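You operate a simulated robot arm through the tools that you are given. There is no shell and no other tool. Be economical: measure what you need, move in short steps, check, and stop when the job is done.

Carry out the task below with a simulated robot arm. There is one attempt and no reset: what you move stays moved.

## Task
Pull-test the docked teal carrier and put it in the green tray.
Fine: test to the load on the load card; close the grip lever first; wind the pull wheel back before you open the grip lever again.

It is judged by the outcome, as a careful person would: the job done as asked, and still so three seconds after it is handed in. It fails if anything else is knocked over, pushed out of place, dropped, spilled or broken.

## Robot
A 7-joint arm with a two-finger parallel gripper, fixed in place. Base frame: the origin is at the foot of the arm, x ahead of it, y to its left, z up; the work surface is at about z = 900. Units: mm, degrees, N and s.
With the tool pointing down near the work surface it reaches from about 300 to 680 mm from the base axis. Its first joint turns from -66.0 to 66.0 degrees. Payload 1.57 kg.
Tool frame: the origin (TCP) lies between the finger pads and is the grasp point; the fingertips stand 30 mm ahead of it; z points along the fingers, y is the line along which they close. The gripper opens to 110 mm. The fingers are 24 mm wide and 12 mm thick; the gripper's body (48 by 112 mm) begins 78 mm behind the TCP.
Orientation is that of the tool frame in the base frame, as a unit quaternion [x, y, z, w]. With the fingers straight down and closing along the base's y, the tool's x points along the base's -x, its y along +y and its z along -z.

## Interface
- The arm moves only by the tool send_rows. Its argument "motion" is one flat list of numbers, 7 for each row, row after row: the turn, a rotation vector about the tool's x, y, z in degrees, then the shift along the tool's x, y, z in mm, then the gripper command, from -1 (fully open) to 1 (shut), values between in proportion. In form: [rx, ry, rz, tx, ty, tz, grip, rx, ry, rz, tx, ty, tz, grip, ...]. A call has 1 to 8 rows; each row shifts and turns the commanded pose from where the row before left it, along the tool's axes as they then stand. Each row takes 0.2 s and may step no farther than 50 mm and 8.6 degrees from the row before; otherwise, or with a gripper value out of range, the whole call is refused. Where a pose cannot be reached the arm comes as near as it can. A force on the tool above 70 N (or 10 N above the force at the start of the call, whichever is more), or a blocked arm, ends the call early, and 0.2 s more pass. The fingers move at their own pace (about 108 mm/s each) and stop on an object; they squeeze with about 43 N. The grip force told is the motor's: it shows also when the fingers shut on nothing. Time passes only in rows, and 0.2 s behind the last, so rows that do not move let the fingers close. It gives the time, the measured TCP pose, the force on the tool (base axes), the opening and the grip force at its end, in the units of the frame above (readings bear some noise), and new pictures: "show" is both (left out), scene, wrist or none.
- Cameras (640 x 400 px; columns grow to the right, rows downward): "scene" is fixed at [161.6, -385.5, 1406.2]; the picture's right is [0.83, -0.56, 0.00], its down [-0.32, -0.46, -0.83] and it looks along [0.47, 0.68, -0.56] (base axes); focal length 214 px, centre (320, 200). "wrist" rides on the gripper at [70, 16, -141] in the tool frame; the picture's right is [-0.23, 0.97, 0.00], its down [-0.85, -0.20, -0.48] and it looks along [-0.47, -0.11, 0.88] (tool axes); focal length 222 px, centre (320, 200). There is no depth. A picture from a camera that has moved, and an enlarged one, comes with that camera's place and axes in the base frame and with its lens.
- inspect(camera, box): a new picture of the part [left, top, right, bottom] of that camera's present view, enlarged. The clock stands still meanwhile.
- close_job(): hands the job in; it is judged then, once.

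Go step by step. Nothing tells you positions but the pictures and the camera data: compare them with the known pose of the tool, close in by small moves and look again before you grip or let go. The budget is 120 turns and 200 pictures, counting those below and the enlarged ones. Unless the task says otherwise, let go and move clear before handing in, and close with one line.

The tools are called after "Call:" as a command line: name --argument value ..., lists and objects as JSON in quotes. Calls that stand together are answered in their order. send_rows: Moves the arm, as the interface text tells. Its arguments: {"type":"object","properties":{"motion":{"type":"array"},"show":{"type":"string","enum":["both","scene","wrist","none"]}},"required":["motion"]} The other tools are called the same way: inspect (camera, box) takes an enlarged picture of a part of a camera's view; close_job () hands the job in.

At the start:

```text
clock: 0.0
ee_pos: [336.7, 129.5, 1278.3]
orientation: [-0.001, 1.0, 0.0, 0.0]
force: [0.0, 0.1, -0.2]
width: 109.9
grasp_force: 0.0
```

scene: 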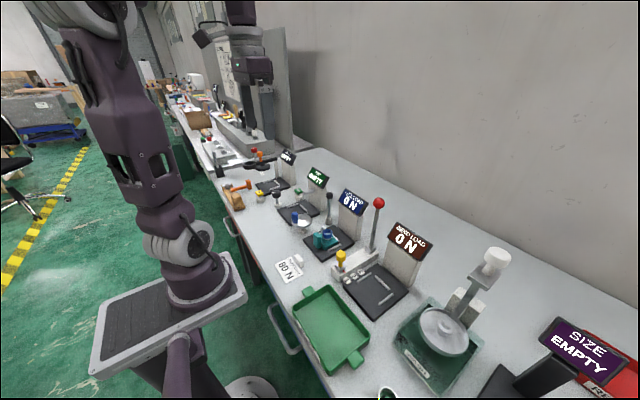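
wrist: 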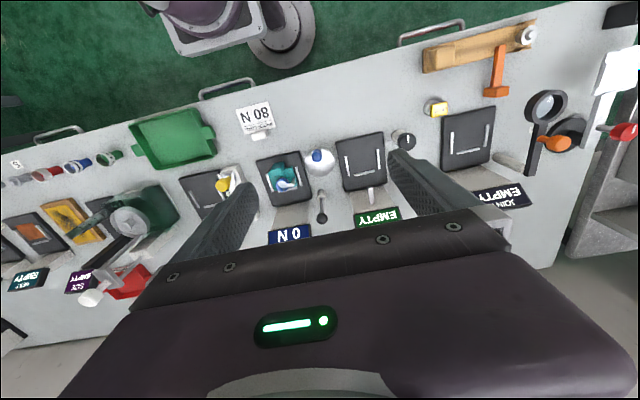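

I see a row of stations; the teal carrier sits in the station with the blue "0 N" display, and the load card appears to read 80 N. I'll enlarge to see details first.

Call:
inspect --camera "scene" --box '[250, 160, 450, 300]'

Call:
inspect --camera "wrist" --box '[170, 80, 410, 250]'

```text
2.86 times, centred on (350, 230) of scene
camera zoom: at [161.6, -385.5, 1406.2], right [0.83, -0.56, 0.0], down [-0.32, -0.46, -0.83], along [0.47, 0.68, -0.56], focal length 613 px, centre (234, 114)
```

zoom: 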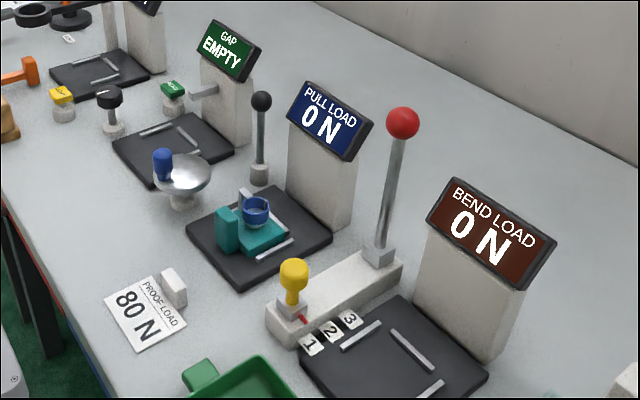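

```text
2.35 times, centred on (290, 165) of wrist
camera zoom: at [266.6, 145.2, 1420.9], right [0.23, 0.97, 0.0], down [0.85, -0.2, 0.48], along [0.47, -0.11, -0.88], focal length 523 px, centre (391, 282)
```

zoom: 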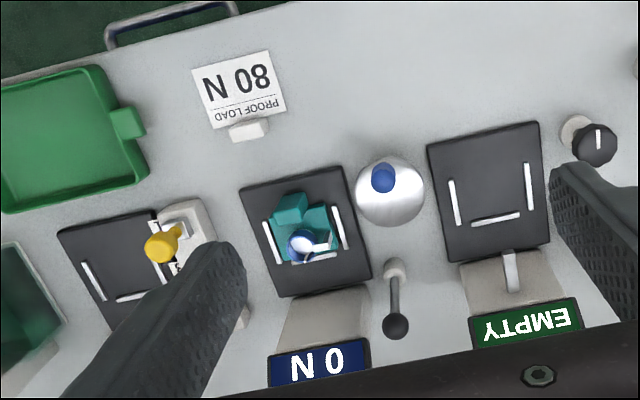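

The load card reads 80 N. From both views I place the wheel (blue crank) near (428,107,946), the black-ball lever near (526,90,912–1021) and the carrier near (448,10,925). I'll move closer for a better view.

Call:
send_rows --motion '[0, 0, 0, -7, -11, 44, -1, 0, 0, 0, -7, -11, 44, -1, 0, 0, 0, -7, -11, 44, -1, 0, 0, 0, -7, -12, 44, -1, 0, 0, 0, 0, 0, 0, -1]' --show "wrist"

```text
clock: 1.2
ee_pos: [364.6, 84.6, 1102.9]
orientation: [0.0, 1.0, 0.0, 0.0]
force: [0.5, 0.4, -0.5]
width: 109.6
grasp_force: 0.0
camera wrist: at [294.6, 100.7, 1244.8], right [0.23, 0.97, 0.0], down [0.85, -0.2, 0.48], along [0.47, -0.11, -0.88], focal length 222 px, centre (320, 200)
```

wrist: 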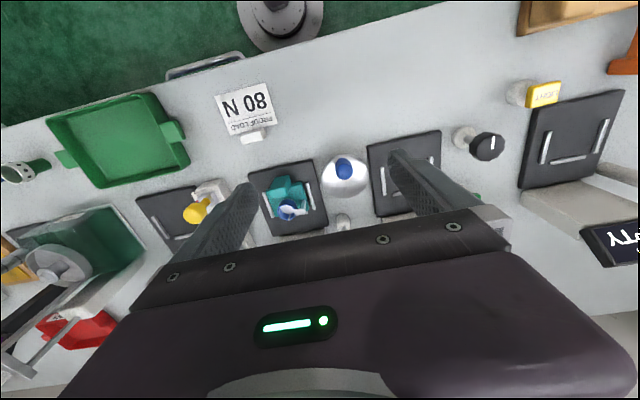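

Call:
inspect --camera "wrist" --box '[230, 130, 390, 240]'

Call:
inspect --camera "scene" --box '[285, 180, 375, 265]'

```text
3.64 times, centred on (310, 185) of wrist
camera zoom: at [294.6, 100.7, 1244.8], right [0.23, 0.97, 0.0], down [0.85, -0.2, 0.48], along [0.47, -0.11, -0.88], focal length 808 px, centre (356, 254)
```

zoom: 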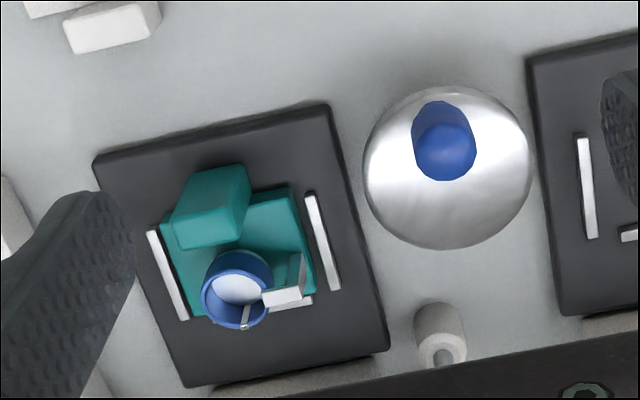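

```text
4.71 times, centred on (330, 222) of scene
camera zoom: at [161.6, -385.5, 1406.2], right [0.83, -0.56, 0.0], down [-0.32, -0.46, -0.83], along [0.47, 0.68, -0.56], focal length 1009 px, centre (273, 94)
```

zoom: 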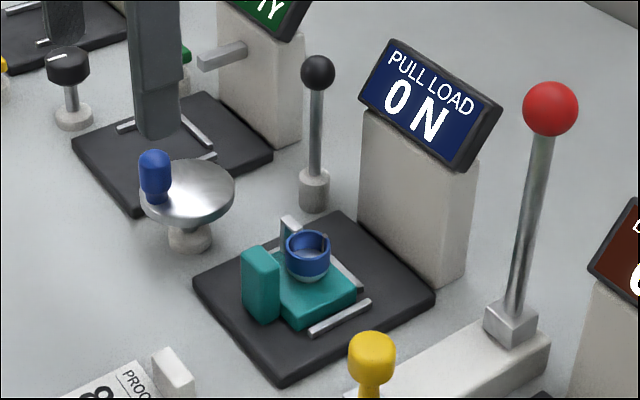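

The lever stands upright at its pivot; I'll look closer for marks showing which way it swings.

Call:
inspect --camera "scene" --box '[330, 188, 365, 228]'

Call:
inspect --camera "scene" --box '[318, 215, 362, 250]'

```text
10.00 times, centred on (348, 208) of scene
camera zoom: at [161.6, -385.5, 1406.2], right [0.83, -0.56, 0.0], down [-0.32, -0.46, -0.83], along [0.47, 0.68, -0.56], focal length 2145 px, centre (45, 120)
```

zoom: 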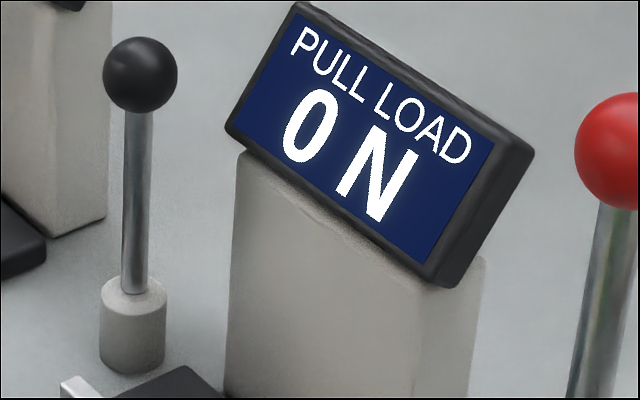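

```text
11.43 times, centred on (340, 232) of scene
camera zoom: at [161.6, -385.5, 1406.2], right [0.83, -0.56, 0.0], down [-0.32, -0.46, -0.83], along [0.47, 0.68, -0.56], focal length 2451 px, centre (91, -171)
```

zoom: 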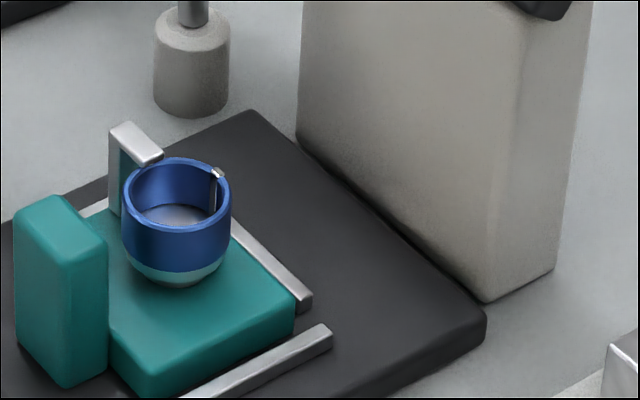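

No marks on the lever, so I'll grip its ball and feel for the direction. First I move above it with a narrowed opening and check.

Call:
send_rows --motion '[0, 0, 0, -40, 1, 0, 0.1, 0, 0, 0, -40, 1, 0, 0.1, 0, 0, 0, -40, 1, 0, 0.1, 0, 0, 0, -41, 1, 0, 0.1, 0, 0, 0, 0, 0, 0, 0.1]'

```text
clock: 2.4
ee_pos: [524.7, 87.7, 1102.3]
orientation: [0.0, 1.0, 0.001, -0.001]
force: [0.0, -0.3, 0.7]
width: 49.4
grasp_force: 0.1
camera wrist: at [455.3, 103.9, 1244.9], right [0.23, 0.97, 0.0], down [0.86, -0.2, 0.48], along [0.47, -0.11, -0.88], focal length 222 px, centre (320, 200)
```

scene: 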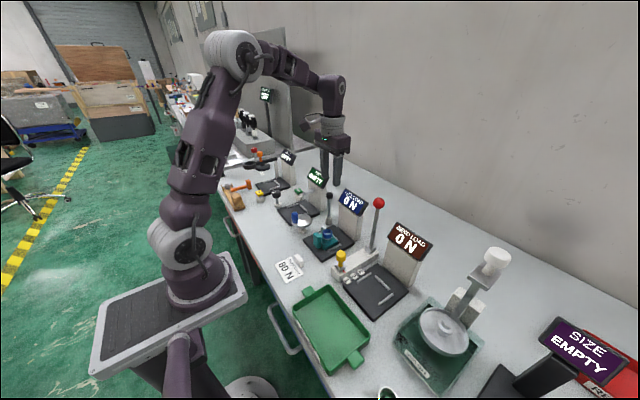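
wrist: 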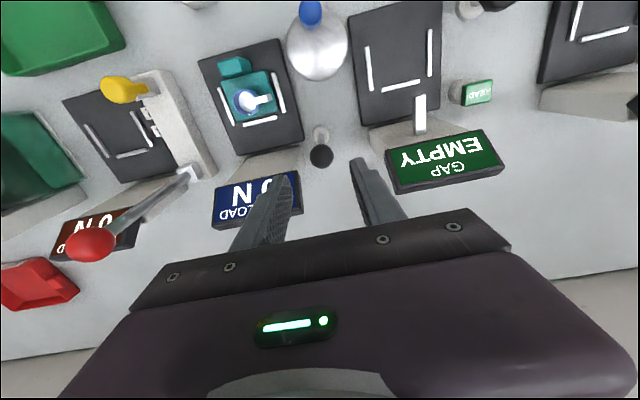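

The ball is at about (524,89,1021), right below the tool. Descending and gripping it.

Call:
send_rows --motion '[0, 0, 0, 0, 1, 40, 0.1, 0, 0, 0, 0, 0, 40, 0.1, 0, 0, 0, 0, 0, 0, 0.1, 0, 0, 0, 0, 0, 0, 1, 0, 0, 0, 0, 0, 0, 1]'

```text
clock: 3.0
ee_pos: [525.9, 89.9, 1044.2]
orientation: [0.001, 1.0, -0.001, 0.005]
force: [-28.5, 1.3, 36.5]
width: 48.6
grasp_force: 0.0
stopped in row 2: the force on the tool passed its limit (the readings are from after the stop); the commanded pose is now the measured one
camera wrist: at [454.2, 105.5, 1186.3], right [0.23, 0.97, 0.0], down [0.85, -0.2, 0.49], along [0.47, -0.11, -0.87], focal length 222 px, centre (320, 200)
```

scene: 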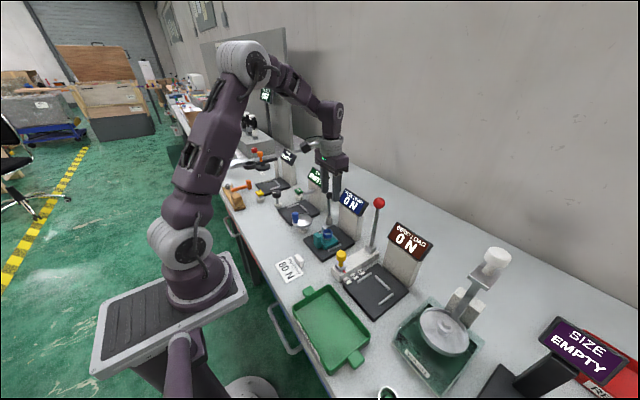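
wrist: 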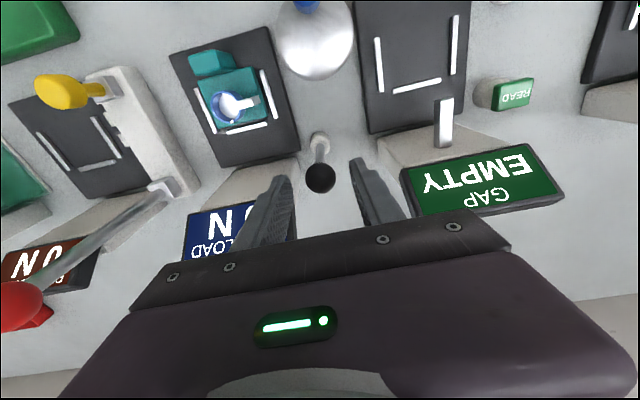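

The left finger seems to have touched the display. I'll lift a little and look.

Call:
send_rows --motion '[0, 0, 0, 0, 0, -20, 0.1, 0, 0, 0, 0, 0, 0, 0.1]' --show "none"

Call:
inspect --camera "wrist" --box '[160, 110, 480, 260]'

Call:
inspect --camera "scene" --box '[295, 140, 395, 240]'

```text
clock: 3.6
ee_pos: [530.4, 89.1, 1063.5]
orientation: [0.0, 1.0, -0.001, 0.007]
force: [-0.6, -0.2, 0.4]
width: 49.6
grasp_force: 0.0
```

```text
2.00 times, centred on (320, 185) of wrist
camera zoom: at [456.6, 105.1, 1204.2], right [0.23, 0.97, 0.0], down [0.85, -0.2, 0.49], along [0.48, -0.11, -0.87], focal length 444 px, centre (320, 230)
```

zoom: 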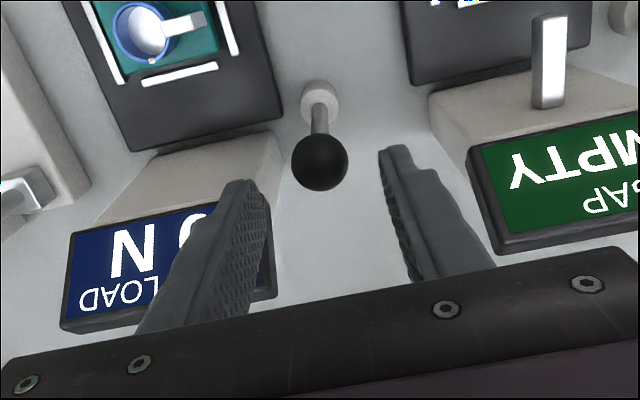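

```text
4.00 times, centred on (345, 190) of scene
camera zoom: at [161.6, -385.5, 1406.2], right [0.83, -0.56, 0.0], down [-0.32, -0.46, -0.83], along [0.47, 0.68, -0.56], focal length 858 px, centre (220, 240)
```

zoom: 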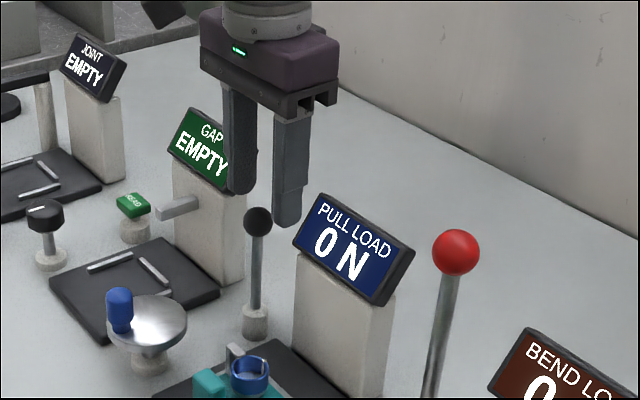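

The left finger had met the display's end, so I'll narrow the opening to ~35 mm, shift back 6 mm in x, then descend again.

Call:
send_rows --motion '[0, 0.8, 0, 7, 0.5, 0, 0.38, 0, 0, 0, 0, 0, 0, 0.38, 0, 0, 0, 0, 0, 15, 0.38, 0, 0, 0, 0, 0, 15, 0.38, 0, 0, 0, 0, 0, 11, 0.38, 0, 0, 0, 0, 0, 0, 0.38]' --show "wrist"

```text
clock: 5.0
ee_pos: [521.9, 90.3, 1020.5]
orientation: [-0.001, 1.0, -0.001, 0.0]
force: [0.1, 0.0, -0.1]
width: 34.0
grasp_force: 0.0
camera wrist: at [450.8, 105.7, 1163.5], right [0.23, 0.97, 0.0], down [0.86, -0.2, 0.48], along [0.47, -0.11, -0.88], focal length 222 px, centre (320, 200)
```

wrist: 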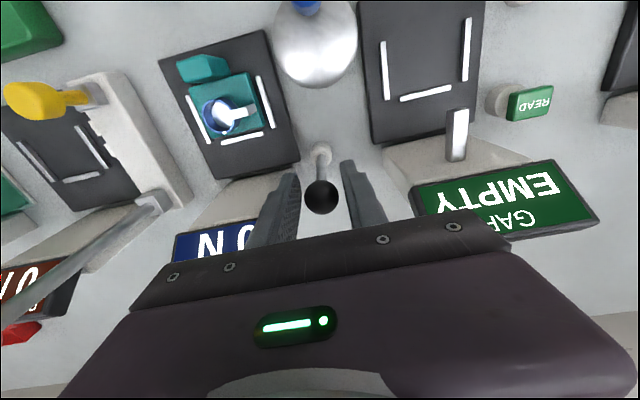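

The ball sits between the pads. Gripping, then a small pull toward the robot.

Call:
send_rows --motion '[0, 0, 0, -2, -1, 0, 0.38, 0, 0, 0, 0, 0, 0, 1, 0, 0, 0, 0, 0, 0, 1, 0, 0, 0, 5, 0, 0, 1, 0, 0, 0, 5, 0, 0, 1, 0, 0, 0, 0, 0, 0, 1]' --show "scene"

```text
clock: 6.4
ee_pos: [516.2, 89.3, 1020.9]
orientation: [-0.001, 1.0, 0.0, 0.003]
force: [26.5, 10.6, 9.9]
width: 25.3
grasp_force: 36.6
```

scene: 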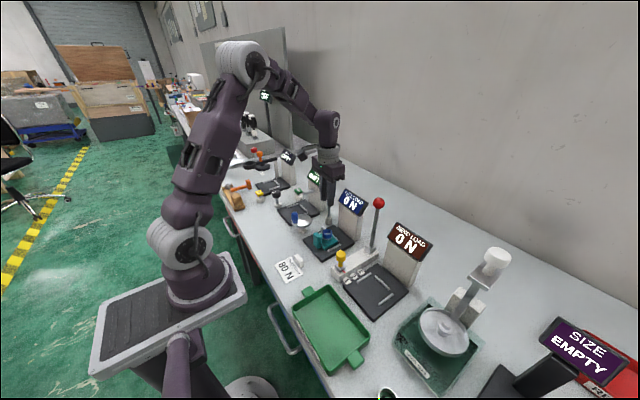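

The ball moved about 8 mm with 26 N resistance. I'll pull a little further to see whether it's a stop or a stiff lever.

Call:
send_rows --motion '[0, 0, 0, 5, 0, 0, 1, 0, 0, 0, 5, 0, 0, 1]' --show "wrist"

Call:
inspect --camera "scene" --box '[300, 170, 380, 250]'

```text
clock: 7.0
ee_pos: [503.7, 89.1, 1021.2]
orientation: [0.0, 1.0, -0.002, -0.002]
force: [1.2, -0.1, -1.1]
width: 0.0
grasp_force: 21.5
camera wrist: at [432.3, 104.6, 1164.0], right [0.23, 0.97, 0.0], down [0.86, -0.2, 0.48], along [0.46, -0.11, -0.88], focal length 222 px, centre (320, 200)
```

wrist: 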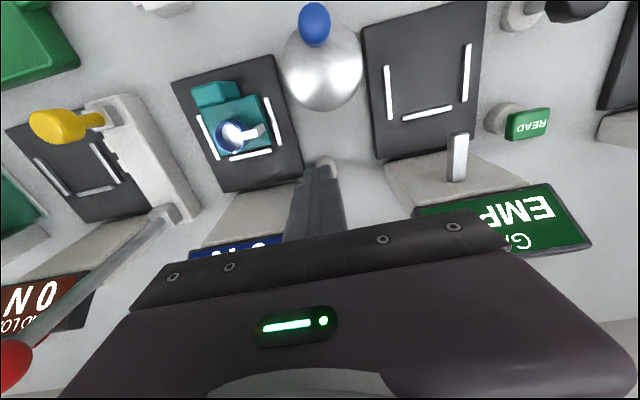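

```text
5.00 times, centred on (340, 210) of scene
camera zoom: at [161.6, -385.5, 1406.2], right [0.83, -0.56, 0.0], down [-0.32, -0.46, -0.83], along [0.47, 0.68, -0.56], focal length 1072 px, centre (220, 150)
```

zoom: 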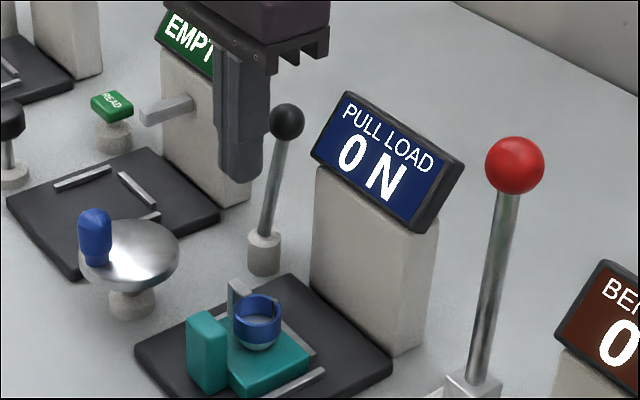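

The ball slipped out and the lever now leans away from the robot (+x), so pulling toward me was against its stop; it seems to close away from the robot. I'll push it with the closed fingers in small steps.

Call:
send_rows --motion '[0, 0, 0, -10, 0, 0, 1, 0, 0, 0, -10, 0, 0, 1, 0, 0, 0, -8, 0, 0, 1, 0, 0, 0, -8, 0, 0, 1, 0, 0, 0, 0, 0, 0, 1]' --show "wrist"

Call:
inspect --camera "scene" --box '[300, 170, 380, 250]'

```text
clock: 8.2
ee_pos: [540.9, 88.8, 1021.7]
orientation: [-0.001, 1.0, -0.001, -0.001]
force: [0.1, -0.2, -0.6]
width: 0.0
grasp_force: 21.0
camera wrist: at [470.2, 104.5, 1164.3], right [0.23, 0.97, 0.0], down [0.86, -0.2, 0.48], along [0.47, -0.11, -0.88], focal length 222 px, centre (320, 200)
```

wrist: 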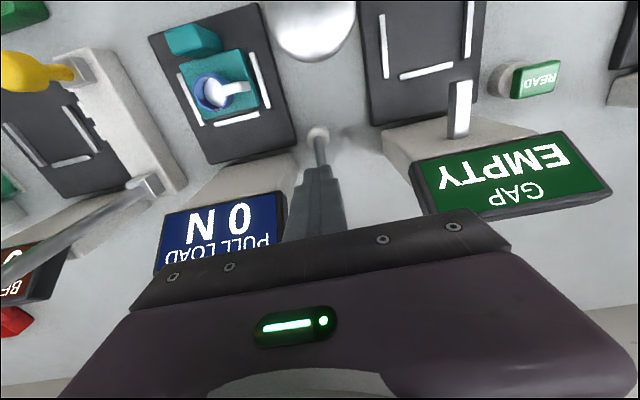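

```text
5.00 times, centred on (340, 210) of scene
camera zoom: at [161.6, -385.5, 1406.2], right [0.83, -0.56, 0.0], down [-0.32, -0.46, -0.83], along [0.47, 0.68, -0.56], focal length 1072 px, centre (220, 150)
```

zoom: 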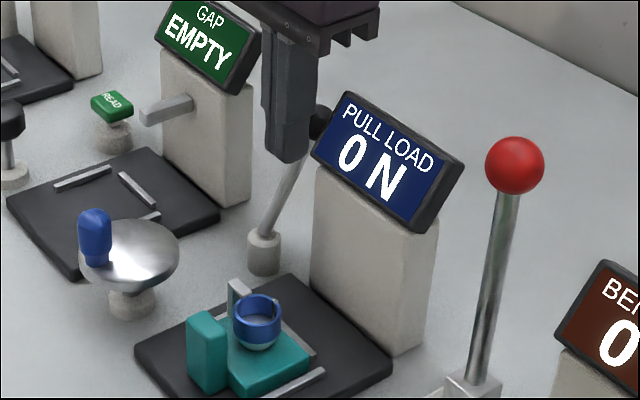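

The lever swings freely away from me. I'll keep pushing until it meets its stop.

Call:
send_rows --motion '[0, 0, 0, -9, 0, 1, 1, 0, 0, 0, -9, 0, 1, 1, 0, 0, 0, -9, 0, 2, 1, 0, 0, 0, -9, 0, 2, 1, 0, 0, 0, 0, 0, 0, 1]' --show "wrist"

Call:
inspect --camera "scene" --box '[300, 170, 380, 250]'

```text
clock: 9.0
ee_pos: [556.3, 89.1, 1019.6]
orientation: [-0.001, 1.0, -0.002, -0.012]
force: [-26.9, -2.5, 32.4]
width: 0.0
grasp_force: 21.8
stopped in row 4: the force on the tool passed its limit (the readings are from after the stop); the commanded pose is now the measured one
camera wrist: at [489.5, 106.0, 1164.6], right [0.23, 0.97, -0.01], down [0.87, -0.2, 0.46], along [0.44, -0.11, -0.89], focal length 222 px, centre (320, 200)
```

wrist: 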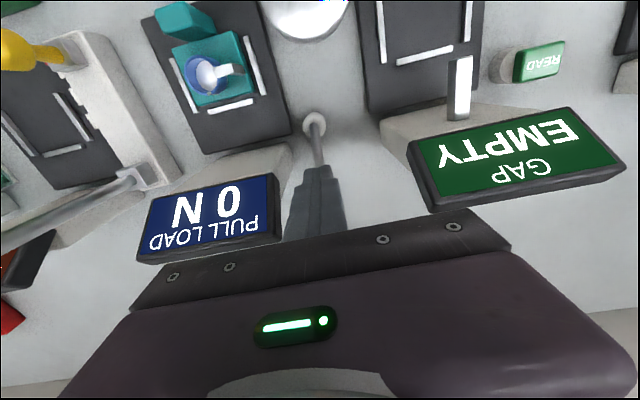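

```text
5.00 times, centred on (340, 210) of scene
camera zoom: at [160.2, -385.6, 1406.3], right [0.83, -0.56, 0.0], down [-0.31, -0.46, -0.83], along [0.47, 0.68, -0.56], focal length 1072 px, centre (220, 150)
```

zoom: 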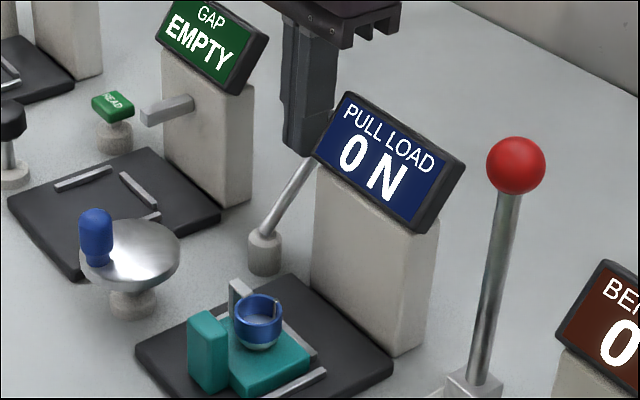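

Resistance with a force normal to the leaning shaft: probably the lever's end stop. I'll back off and look at the lever.

Call:
send_rows --motion '[0, -1.4, 0, 15, 0, 0, 1, 0, 0, 0, 20, 0, -15, 1, 0, 0, 0, 30, 0, -30, 1, 0, 0, 0, 40, 0, -30, 1, 0, 0, 0, 0, 0, 0, 1]' --show "wrist"

Call:
inspect --camera "scene" --box '[300, 170, 380, 250]'

Call:
inspect --camera "wrist" --box '[200, 110, 400, 250]'

```text
clock: 10.2
ee_pos: [453.5, 90.4, 1094.7]
orientation: [0.0, 1.0, -0.001, 0.002]
force: [0.4, 0.0, 0.0]
width: 0.1
grasp_force: 21.4
camera wrist: at [382.8, 106.4, 1235.8], right [0.23, 0.97, 0.0], down [0.85, -0.2, 0.48], along [0.47, -0.11, -0.88], focal length 222 px, centre (320, 200)
```

wrist: 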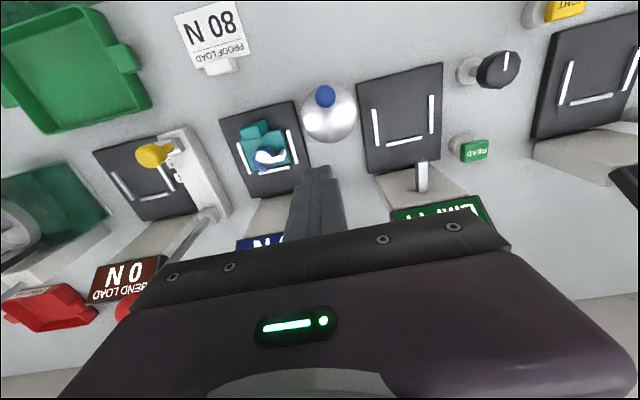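

```text
5.00 times, centred on (340, 210) of scene
camera zoom: at [161.6, -385.5, 1406.2], right [0.83, -0.56, 0.0], down [-0.32, -0.46, -0.83], along [0.47, 0.68, -0.56], focal length 1072 px, centre (220, 150)
```

zoom: 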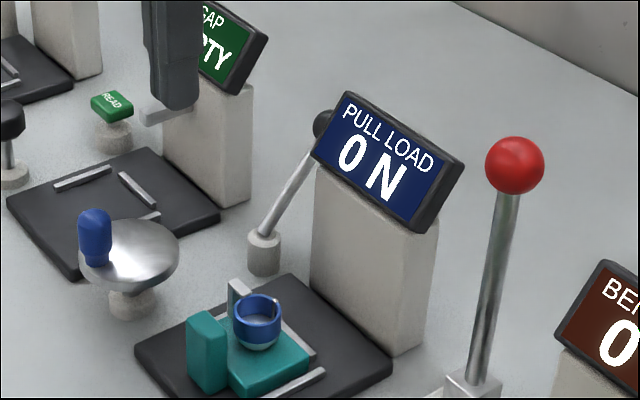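

```text
2.86 times, centred on (300, 180) of wrist
camera zoom: at [382.8, 106.4, 1235.8], right [0.23, 0.97, 0.0], down [0.85, -0.2, 0.48], along [0.47, -0.11, -0.88], focal length 635 px, centre (377, 257)
```

zoom: 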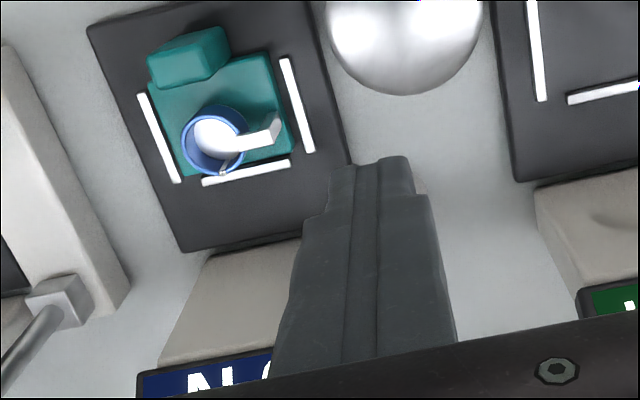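

The lever now rests ~32° back, near (577,89,1006), and stays there; I take it as closed, and the load display will confirm. Next I go above the wheel's blue knob at about (404,107).

Call:
send_rows --motion '[0, 0, 0, 25, 8, 10, 0.1, 0, 0, 0, 25, 9, 12, 0.1, 0, 0, 0, 0, 0, 12, 0.1, 0, 0, 0, 0, 0, 0, 0.1]' --show "wrist"

Call:
inspect --camera "scene" --box '[270, 180, 350, 240]'

Call:
inspect --camera "wrist" --box '[220, 80, 420, 240]'

```text
clock: 11.2
ee_pos: [402.7, 108.4, 1060.5]
orientation: [0.0, 1.0, -0.002, 0.002]
force: [0.0, 0.1, -0.3]
width: 49.3
grasp_force: 0.1
camera wrist: at [332.4, 124.3, 1201.5], right [0.23, 0.97, 0.0], down [0.85, -0.2, 0.48], along [0.47, -0.11, -0.88], focal length 222 px, centre (320, 200)
```

wrist: 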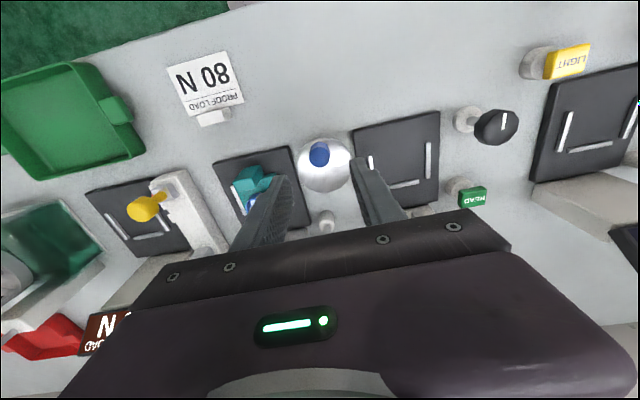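

```text
6.67 times, centred on (310, 210) of scene
camera zoom: at [161.6, -385.5, 1406.2], right [0.83, -0.56, 0.0], down [-0.32, -0.46, -0.83], along [0.47, 0.68, -0.56], focal length 1430 px, centre (387, 133)
```

zoom: 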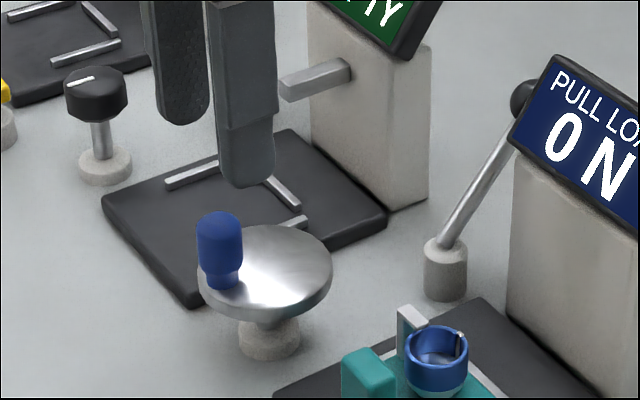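

```text
2.50 times, centred on (320, 160) of wrist
camera zoom: at [332.4, 124.3, 1201.5], right [0.23, 0.97, 0.0], down [0.85, -0.2, 0.48], along [0.47, -0.11, -0.88], focal length 555 px, centre (320, 300)
```

zoom: 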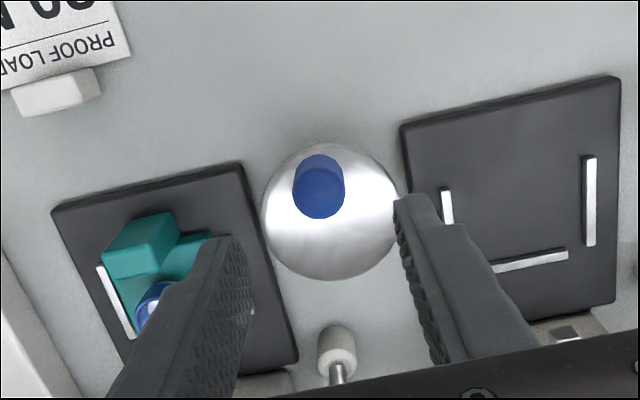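

Knob top is at about (402,108,985) and wheel centre about (425,108); radius ≈22 mm. Descend and grip the knob.

Call:
send_rows --motion '[0, 0, 0, 0, 0, 30, 0.1, 0, 0, 0, 0, 0, 30, 0.1, 0, 0, 0, 0, 0, 18, 0.1, 0, 0, 0, 0, 0, 0, 1, 0, 0, 0, 0, 0, 0, 1, 0, 0, 0, 0, 0, 0, 1]' --show "wrist"

Call:
inspect --camera "scene" --box '[270, 180, 370, 240]'

```text
clock: 12.6
ee_pos: [402.2, 107.6, 981.4]
orientation: [-0.001, 1.0, -0.001, 0.003]
force: [-3.4, 11.0, 25.8]
width: 21.8
grasp_force: 34.5
camera wrist: at [332.3, 124.0, 1124.0], right [0.23, 0.97, 0.0], down [0.85, -0.2, 0.48], along [0.47, -0.11, -0.88], focal length 222 px, centre (320, 200)
```

wrist: 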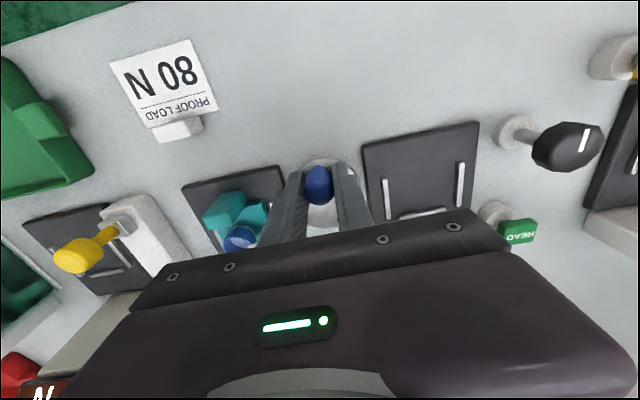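

```text
6.40 times, centred on (320, 210) of scene
camera zoom: at [161.1, -385.3, 1406.3], right [0.83, -0.56, 0.0], down [-0.32, -0.46, -0.83], along [0.47, 0.68, -0.56], focal length 1373 px, centre (320, 136)
```

zoom: 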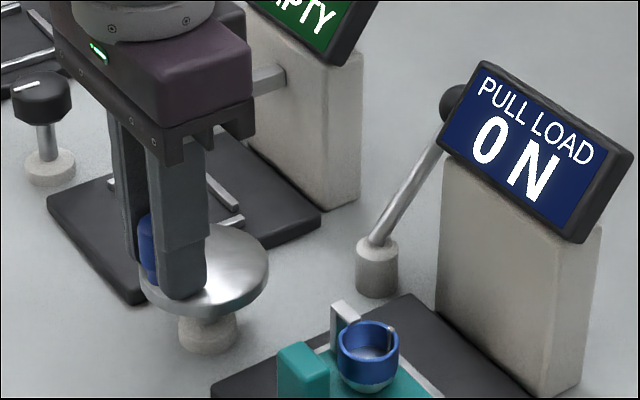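

Gripped, with the fingertips just touching the disc; I'll ease up 4 mm and turn the wheel ~24° clockwise to see how the display responds.

Call:
send_rows --motion '[0, 0, 0, 0, 0, -4, 1, 0, 0, 8, 0, 3.1, 0, 1, 0, 0, 8, 0, 3.1, 0, 1, 0, 0, 8, 0, 3.1, 0, 1, 0, 0, 0, 0, 0, 0, 1]' --show "none"

Call:
inspect --camera "scene" --box '[270, 180, 370, 240]'

```text
clock: 13.8
ee_pos: [403.6, 115.2, 985.3]
orientation: [0.209, 0.978, -0.002, 0.001]
force: [-15.4, -12.0, -7.4]
width: 22.0
grasp_force: 34.7
```

```text
6.40 times, centred on (320, 210) of scene
camera zoom: at [161.2, -385.8, 1406.1], right [0.83, -0.56, 0.0], down [-0.32, -0.46, -0.83], along [0.47, 0.68, -0.56], focal length 1373 px, centre (320, 136)
```

zoom: 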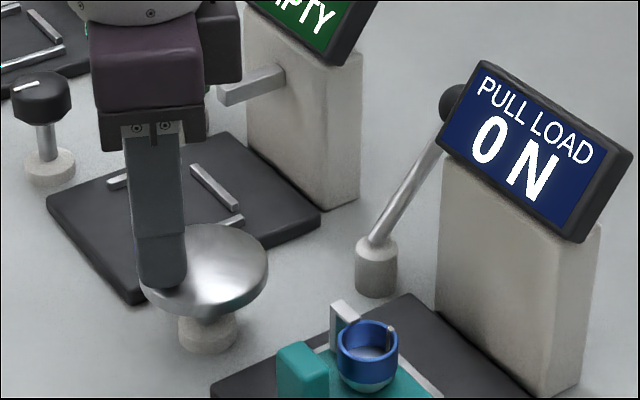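

The knob followed about 7.6 mm with moderate force; the display still reads 0. I'll turn a bit more to tell slack from a stop.

Call:
send_rows --motion '[0, 0, 8, 0, 3.1, 0, 1, 0, 0, 8, 0, 3.1, 0, 1, 0, 0, 0, 0, 0, 0, 1]' --show "wrist"

Call:
inspect --camera "scene" --box '[270, 180, 370, 240]'

```text
clock: 14.6
ee_pos: [407.7, 121.1, 986.3]
orientation: [0.342, 0.94, -0.001, 0.002]
force: [-14.0, -5.5, -4.8]
width: 21.7
grasp_force: 35.1
camera wrist: at [364.2, 179.0, 1127.6], right [0.8, 0.6, 0.0], down [0.52, -0.7, 0.48], along [0.29, -0.39, -0.88], focal length 222 px, centre (320, 200)
```

wrist: 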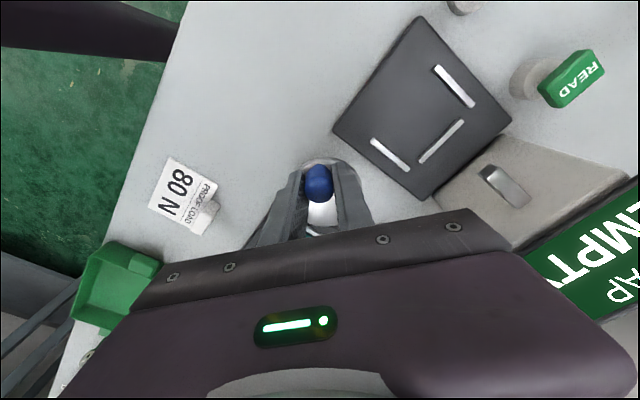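

```text
6.40 times, centred on (320, 210) of scene
camera zoom: at [161.3, -385.6, 1406.2], right [0.83, -0.56, 0.0], down [-0.32, -0.46, -0.83], along [0.47, 0.68, -0.56], focal length 1373 px, centre (320, 136)
```

zoom: 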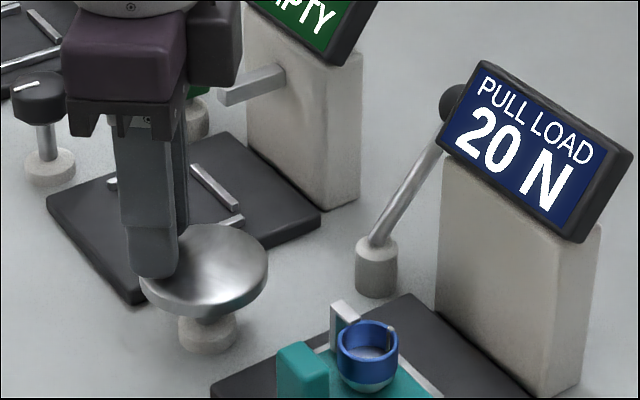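

Clockwise is right: 20 N at about 37° of turn. I'll keep turning in small steps.

Call:
send_rows --motion '[0, 0, 8, 0, 3.1, 0, 1, 0, 0, 8, 0, 3.1, 0, 1, 0, 0, 0, 0, 0, 0, 1]' --show "none"

Call:
inspect --camera "scene" --box '[270, 180, 370, 240]'

```text
clock: 15.4
ee_pos: [412.3, 125.6, 985.1]
orientation: [0.47, 0.883, -0.001, 0.003]
force: [-6.3, 0.2, -5.5]
width: 21.7
grasp_force: 34.7
```

```text
6.40 times, centred on (320, 210) of scene
camera zoom: at [161.5, -385.4, 1406.2], right [0.83, -0.56, 0.0], down [-0.32, -0.46, -0.83], along [0.47, 0.68, -0.56], focal length 1373 px, centre (320, 136)
```

zoom: 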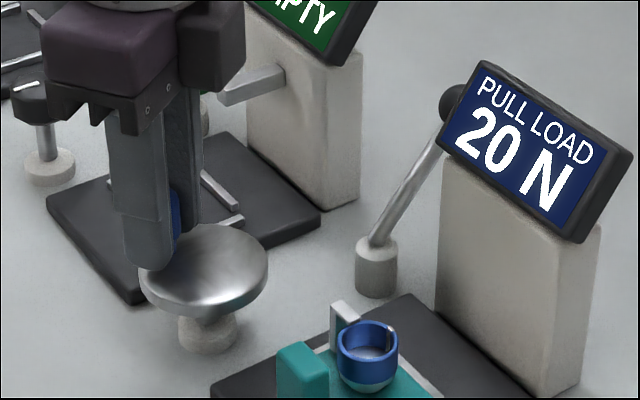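

Still 20 N at ~53°, so the load seems to go in steps. Continuing in small increments.

Call:
send_rows --motion '[0, 0, 8, 0, 3.1, 0, 1, 0, 0, 0, 0, 0, 0, 1]' --show "none"

Call:
inspect --camera "scene" --box '[270, 180, 370, 240]'

```text
clock: 16.0
ee_pos: [414.9, 128.0, 985.4]
orientation: [0.53, 0.848, 0.001, 0.002]
force: [-3.7, 1.9, 4.3]
width: 22.1
grasp_force: 34.6
```

```text
6.40 times, centred on (320, 210) of scene
camera zoom: at [161.5, -385.4, 1406.2], right [0.83, -0.56, 0.0], down [-0.32, -0.46, -0.83], along [0.47, 0.68, -0.56], focal length 1373 px, centre (320, 136)
```

zoom: 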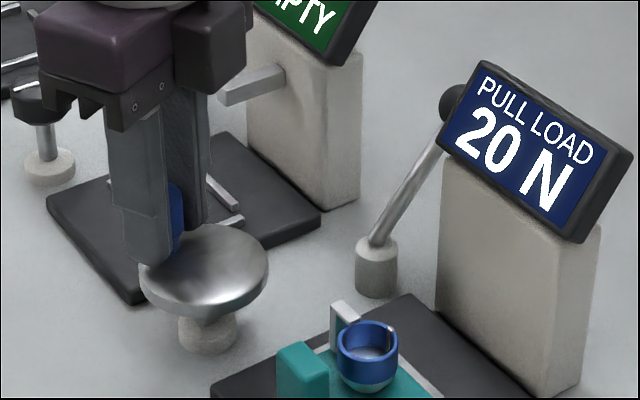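

Call:
send_rows --motion '[0, 0, 8, 0, 3.1, 0, 1, 0, 0, 0, 0, 0, 0, 1]' --show "none"

Call:
inspect --camera "scene" --box '[270, 180, 370, 240]'

```text
clock: 16.6
ee_pos: [417.6, 128.3, 985.0]
orientation: [0.588, 0.809, 0.0, 0.001]
force: [3.0, 1.9, -3.9]
width: 21.9
grasp_force: 34.8
```

```text
6.40 times, centred on (320, 210) of scene
camera zoom: at [161.7, -385.4, 1406.2], right [0.83, -0.56, 0.0], down [-0.32, -0.46, -0.83], along [0.47, 0.68, -0.56], focal length 1373 px, centre (320, 136)
```

zoom: 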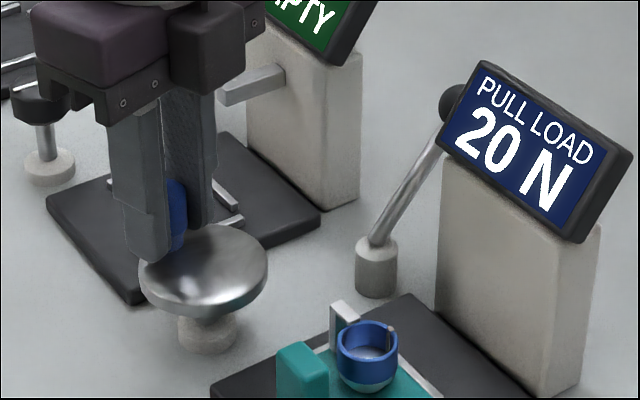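

Call:
send_rows --motion '[0, 0, 8, 0, 3.1, 0, 1, 0, 0, 0, 0, 0, 0, 1]' --show "none"

Call:
inspect --camera "scene" --box '[270, 180, 370, 240]'

```text
clock: 17.2
ee_pos: [420.8, 129.0, 984.8]
orientation: [0.643, 0.766, -0.001, 0.003]
force: [5.4, -0.1, -3.8]
width: 21.7
grasp_force: 34.8
```

```text
6.40 times, centred on (320, 210) of scene
camera zoom: at [161.8, -385.5, 1406.2], right [0.83, -0.56, 0.0], down [-0.32, -0.46, -0.83], along [0.47, 0.68, -0.56], focal length 1373 px, centre (320, 136)
```

zoom: 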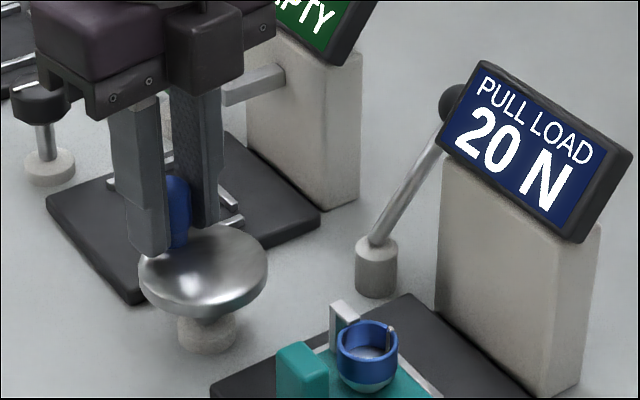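

Call:
send_rows --motion '[0, 0, 8, 0, 3.1, 0, 1, 0, 0, 8, 0, 3.1, 0, 1, 0, 0, 0, 0, 0, 0, 1]' --show "none"

Call:
inspect --camera "scene" --box '[270, 180, 370, 240]'

```text
clock: 18.0
ee_pos: [426.7, 131.0, 986.0]
orientation: [0.744, 0.668, -0.001, 0.002]
force: [-0.2, -6.0, -1.6]
width: 22.0
grasp_force: 35.1
```

```text
6.40 times, centred on (320, 210) of scene
camera zoom: at [161.6, -385.6, 1406.1], right [0.83, -0.56, 0.0], down [-0.32, -0.46, -0.83], along [0.47, 0.68, -0.56], focal length 1373 px, centre (320, 136)
```

zoom: 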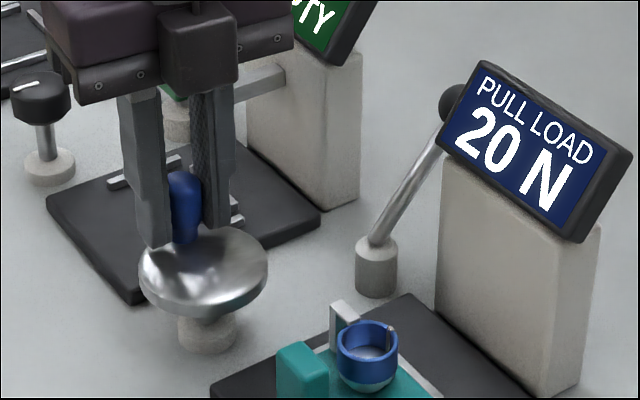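

Call:
send_rows --motion '[0, 0, 8, 0, 3.1, 0, 1, 0, 0, 8, 0, 3.1, 0, 1, 0, 0, 0, 0, 0, 0, 1]' --show "none"

Call:
inspect --camera "scene" --box '[270, 180, 370, 240]'

```text
clock: 18.8
ee_pos: [431.4, 129.5, 985.4]
orientation: [0.83, 0.558, 0.0, 0.001]
force: [0.3, -11.0, -13.4]
width: 21.7
grasp_force: 34.9
```

```text
6.40 times, centred on (320, 210) of scene
camera zoom: at [161.8, -385.7, 1406.1], right [0.83, -0.56, 0.0], down [-0.32, -0.46, -0.83], along [0.47, 0.68, -0.56], focal length 1373 px, centre (320, 136)
```

zoom: 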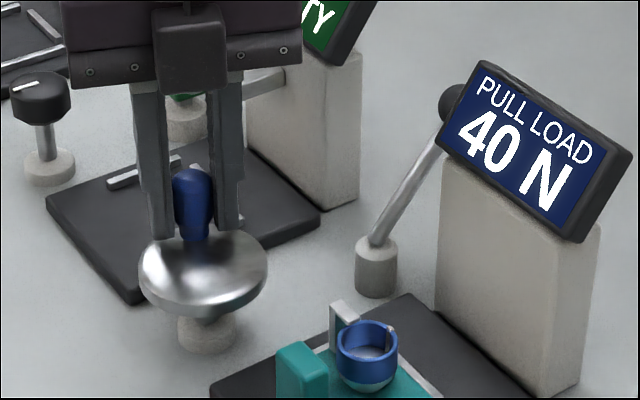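

40 N at ~107°. It steps about every 70°. Continuing the same way.

Call:
send_rows --motion '[0, 0, 8, -0.8, 3.1, 0, 1, 0, 0, 8, -0.8, 3.1, 0, 1, 0, 0, 8, -0.3, 3.1, 0, 1, 0, 0, 8, -0.3, 3.1, 0, 1, 0, 0, 0, 0, 0, 0, 1]' --show "none"

Call:
inspect --camera "scene" --box '[270, 180, 370, 240]'

```text
clock: 20.0
ee_pos: [442.1, 122.9, 985.3]
orientation: [0.951, 0.309, 0.002, 0.001]
force: [9.0, 16.5, -0.6]
width: 21.6
grasp_force: 34.6
```

```text
6.40 times, centred on (320, 210) of scene
camera zoom: at [161.9, -385.0, 1406.3], right [0.83, -0.56, 0.0], down [-0.32, -0.46, -0.83], along [0.47, 0.68, -0.56], focal length 1373 px, centre (320, 136)
```

zoom: 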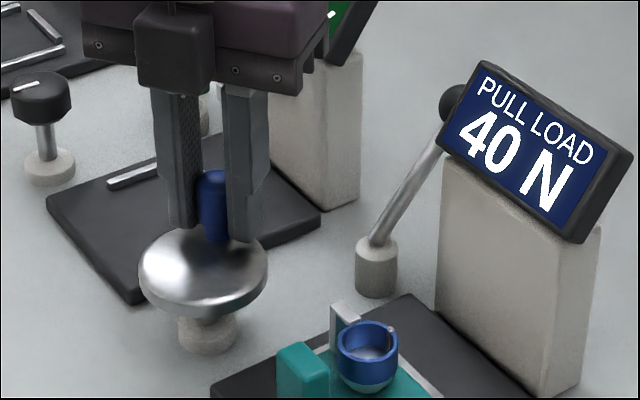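

Call:
send_rows --motion '[0, 0, 8, -0.2, 3.1, 0, 1, 0, 0, 8, -0.2, 3.1, 0, 1, 0, 0, 8, -0.2, 3.1, 0, 1, 0, 0, 0, 0, 0, 0, 1]' --show "none"

Call:
inspect --camera "scene" --box '[270, 180, 370, 240]'

```text
clock: 21.0
ee_pos: [445.2, 111.8, 985.8]
orientation: [0.995, 0.103, 0.002, 0.002]
force: [12.3, 8.9, -1.6]
width: 21.9
grasp_force: 34.8
```

```text
6.40 times, centred on (320, 210) of scene
camera zoom: at [161.9, -385.3, 1406.2], right [0.83, -0.56, 0.0], down [-0.32, -0.46, -0.83], along [0.47, 0.68, -0.56], focal length 1373 px, centre (320, 136)
```

zoom: 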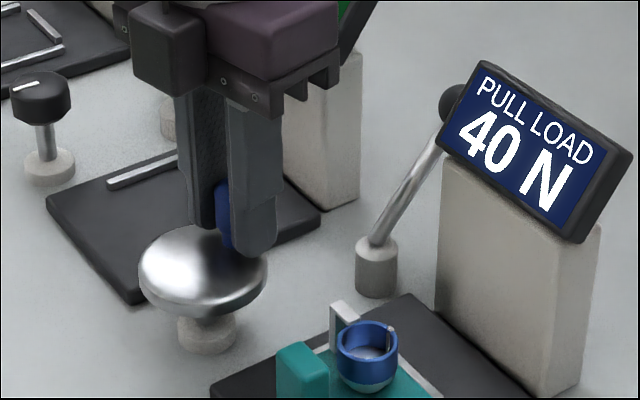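

Call:
send_rows --motion '[0, 0, 8, 0, 3.1, 0, 1, 0, 0, 8, 0, 3.1, 0, 1, 0, 0, 0, 0, 0, 0, 1]' --show "none"

Call:
inspect --camera "scene" --box '[270, 180, 370, 240]'

```text
clock: 21.8
ee_pos: [446.7, 106.0, 985.1]
orientation: [0.999, -0.036, 0.001, 0.001]
force: [1.9, 6.6, 13.1]
width: 21.8
grasp_force: 35.1
```

```text
6.40 times, centred on (320, 210) of scene
camera zoom: at [161.5, -385.3, 1406.2], right [0.83, -0.56, 0.0], down [-0.32, -0.46, -0.83], along [0.47, 0.68, -0.56], focal length 1373 px, centre (320, 136)
```

zoom: 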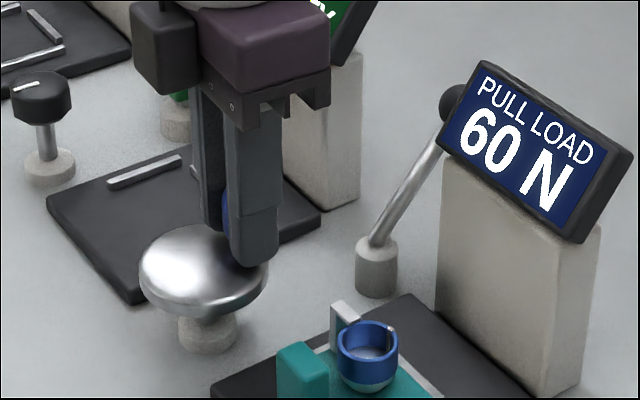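

60 N at ~184°. The steps fit 20 N per 72°, so 80 N centres on ~288°. Continuing.

Call:
send_rows --motion '[0, 0, 8, 0, 3.1, 0, 1, 0, 0, 8, 0, 3.1, 0, 1, 0, 0, 8, 0, 3.1, 0, 1, 0, 0, 0, 0, 0, 0, 1]' --show "none"

Call:
inspect --camera "scene" --box '[270, 180, 370, 240]'

```text
clock: 22.8
ee_pos: [443.1, 96.0, 986.2]
orientation: [0.97, -0.242, 0.0, 0.001]
force: [-16.9, 2.9, 7.9]
width: 21.9
grasp_force: 34.4
```

```text
6.40 times, centred on (320, 210) of scene
camera zoom: at [161.0, -385.5, 1406.3], right [0.83, -0.56, 0.0], down [-0.32, -0.46, -0.83], along [0.47, 0.68, -0.56], focal length 1373 px, centre (320, 136)
```

zoom: 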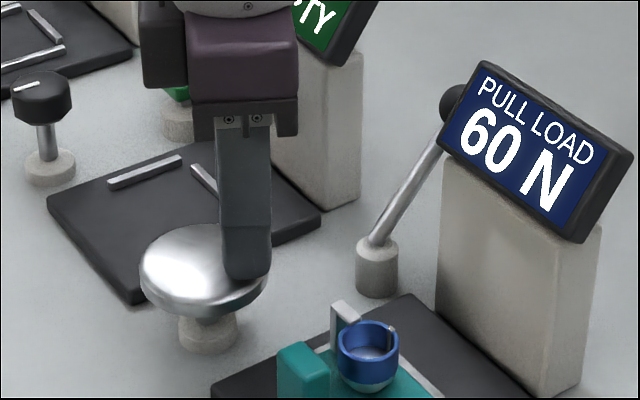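

Call:
send_rows --motion '[0, 0, 8, -0.8, 3.1, 0, 1, 0, 0, 8, -0.4, 3.1, 0, 1, 0, 0, 8, 0, 3.1, 0, 1, 0, 0, 0, 0, 0, 0, 1]' --show "none"

Call:
inspect --camera "scene" --box '[270, 180, 370, 240]'

```text
clock: 23.6
ee_pos: [407.5, 89.6, 992.5]
orientation: [0.91, -0.414, 0.001, -0.016]
force: [28.2, 37.7, -7.2]
width: 21.6
grasp_force: 34.7
out of reach, approached as far as the arm can: row 2, 3
stopped in row 4: the force on the tool passed its limit (the readings are from after the stop); the commanded pose is now the measured one
```

```text
6.40 times, centred on (320, 210) of scene
camera zoom: at [162.5, -384.3, 1406.4], right [0.83, -0.56, 0.0], down [-0.32, -0.46, -0.83], along [0.47, 0.68, -0.56], focal length 1373 px, centre (320, 136)
```

zoom: 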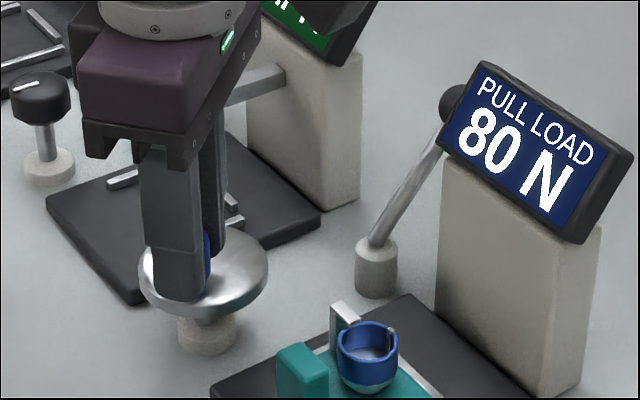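

A joint limit made the arm swing on, but the display reads exactly 80 N (wheel at ~314°), so the proof load is reached and I must not turn further. Now I wind back counter-clockwise, first easing the twisted grip.

Call:
send_rows --motion '[-1.7, 0.6, -4, 3.9, -3.5, 0, 1, 0, 0, -4, 4.5, -1.3, 2, 1, 0, 0, -4, 4.2, -2.0, 2, 1, 0, 0, -4, 3.9, -2.6, 2, 1, 0, 0, 0, 0, 0, 0, 1]' --show "none"

Call:
inspect --camera "scene" --box '[270, 180, 370, 240]'

```text
clock: 24.8
ee_pos: [424.6, 81.5, 986.1]
orientation: [0.958, -0.288, -0.001, 0.005]
force: [-6.7, 5.5, 20.1]
width: 22.1
grasp_force: 34.8
```

```text
6.40 times, centred on (320, 210) of scene
camera zoom: at [161.1, -385.4, 1406.3], right [0.83, -0.56, 0.0], down [-0.32, -0.46, -0.83], along [0.47, 0.68, -0.56], focal length 1373 px, centre (320, 136)
```

zoom: 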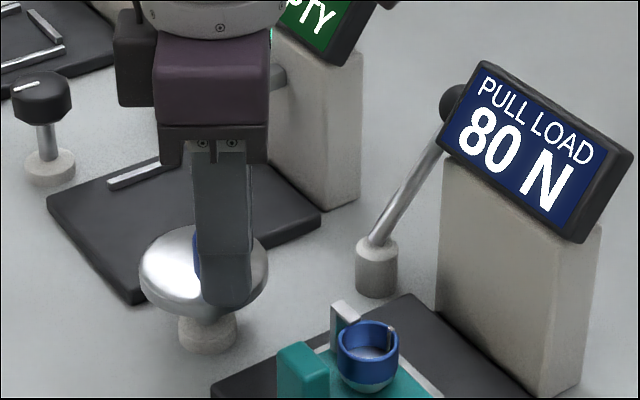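

The display holds 80 N. Continuing to wind back counter-clockwise.

Call:
send_rows --motion '[0, 0, -2, 1.3, -6.4, -1, 1, 0, 0, -2, 3.2, -3.5, 0, 1, 0, 0, -2, 2.4, -4.0, 0, 1, 0, 0, -2, 1.8, -4.3, 0, 1, 0, 0, 0, 0, 0, 0, 1]' --show "none"

Call:
inspect --camera "scene" --box '[270, 180, 370, 240]'

```text
clock: 25.6
ee_pos: [434.2, 81.6, 987.9]
orientation: [0.968, -0.251, 0.0, 0.014]
force: [-4.7, -14.9, -1.1]
width: 21.7
grasp_force: 34.9
stopped in row 3: the force on the tool passed its limit (the readings are from after the stop); the commanded pose is now the measured one
```

```text
6.40 times, centred on (320, 210) of scene
camera zoom: at [161.5, -385.8, 1406.1], right [0.83, -0.56, 0.0], down [-0.32, -0.46, -0.83], along [0.47, 0.68, -0.56], focal length 1373 px, centre (320, 136)
```

zoom: 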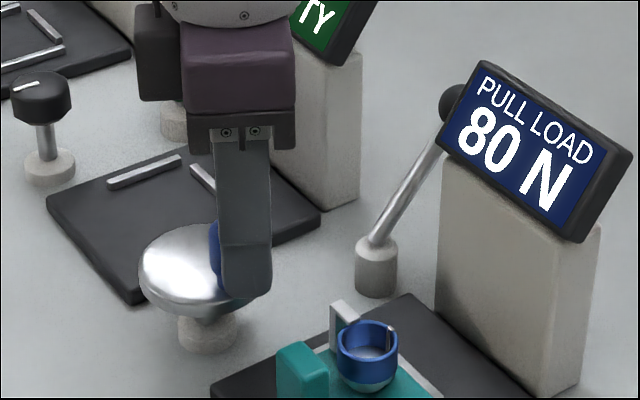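

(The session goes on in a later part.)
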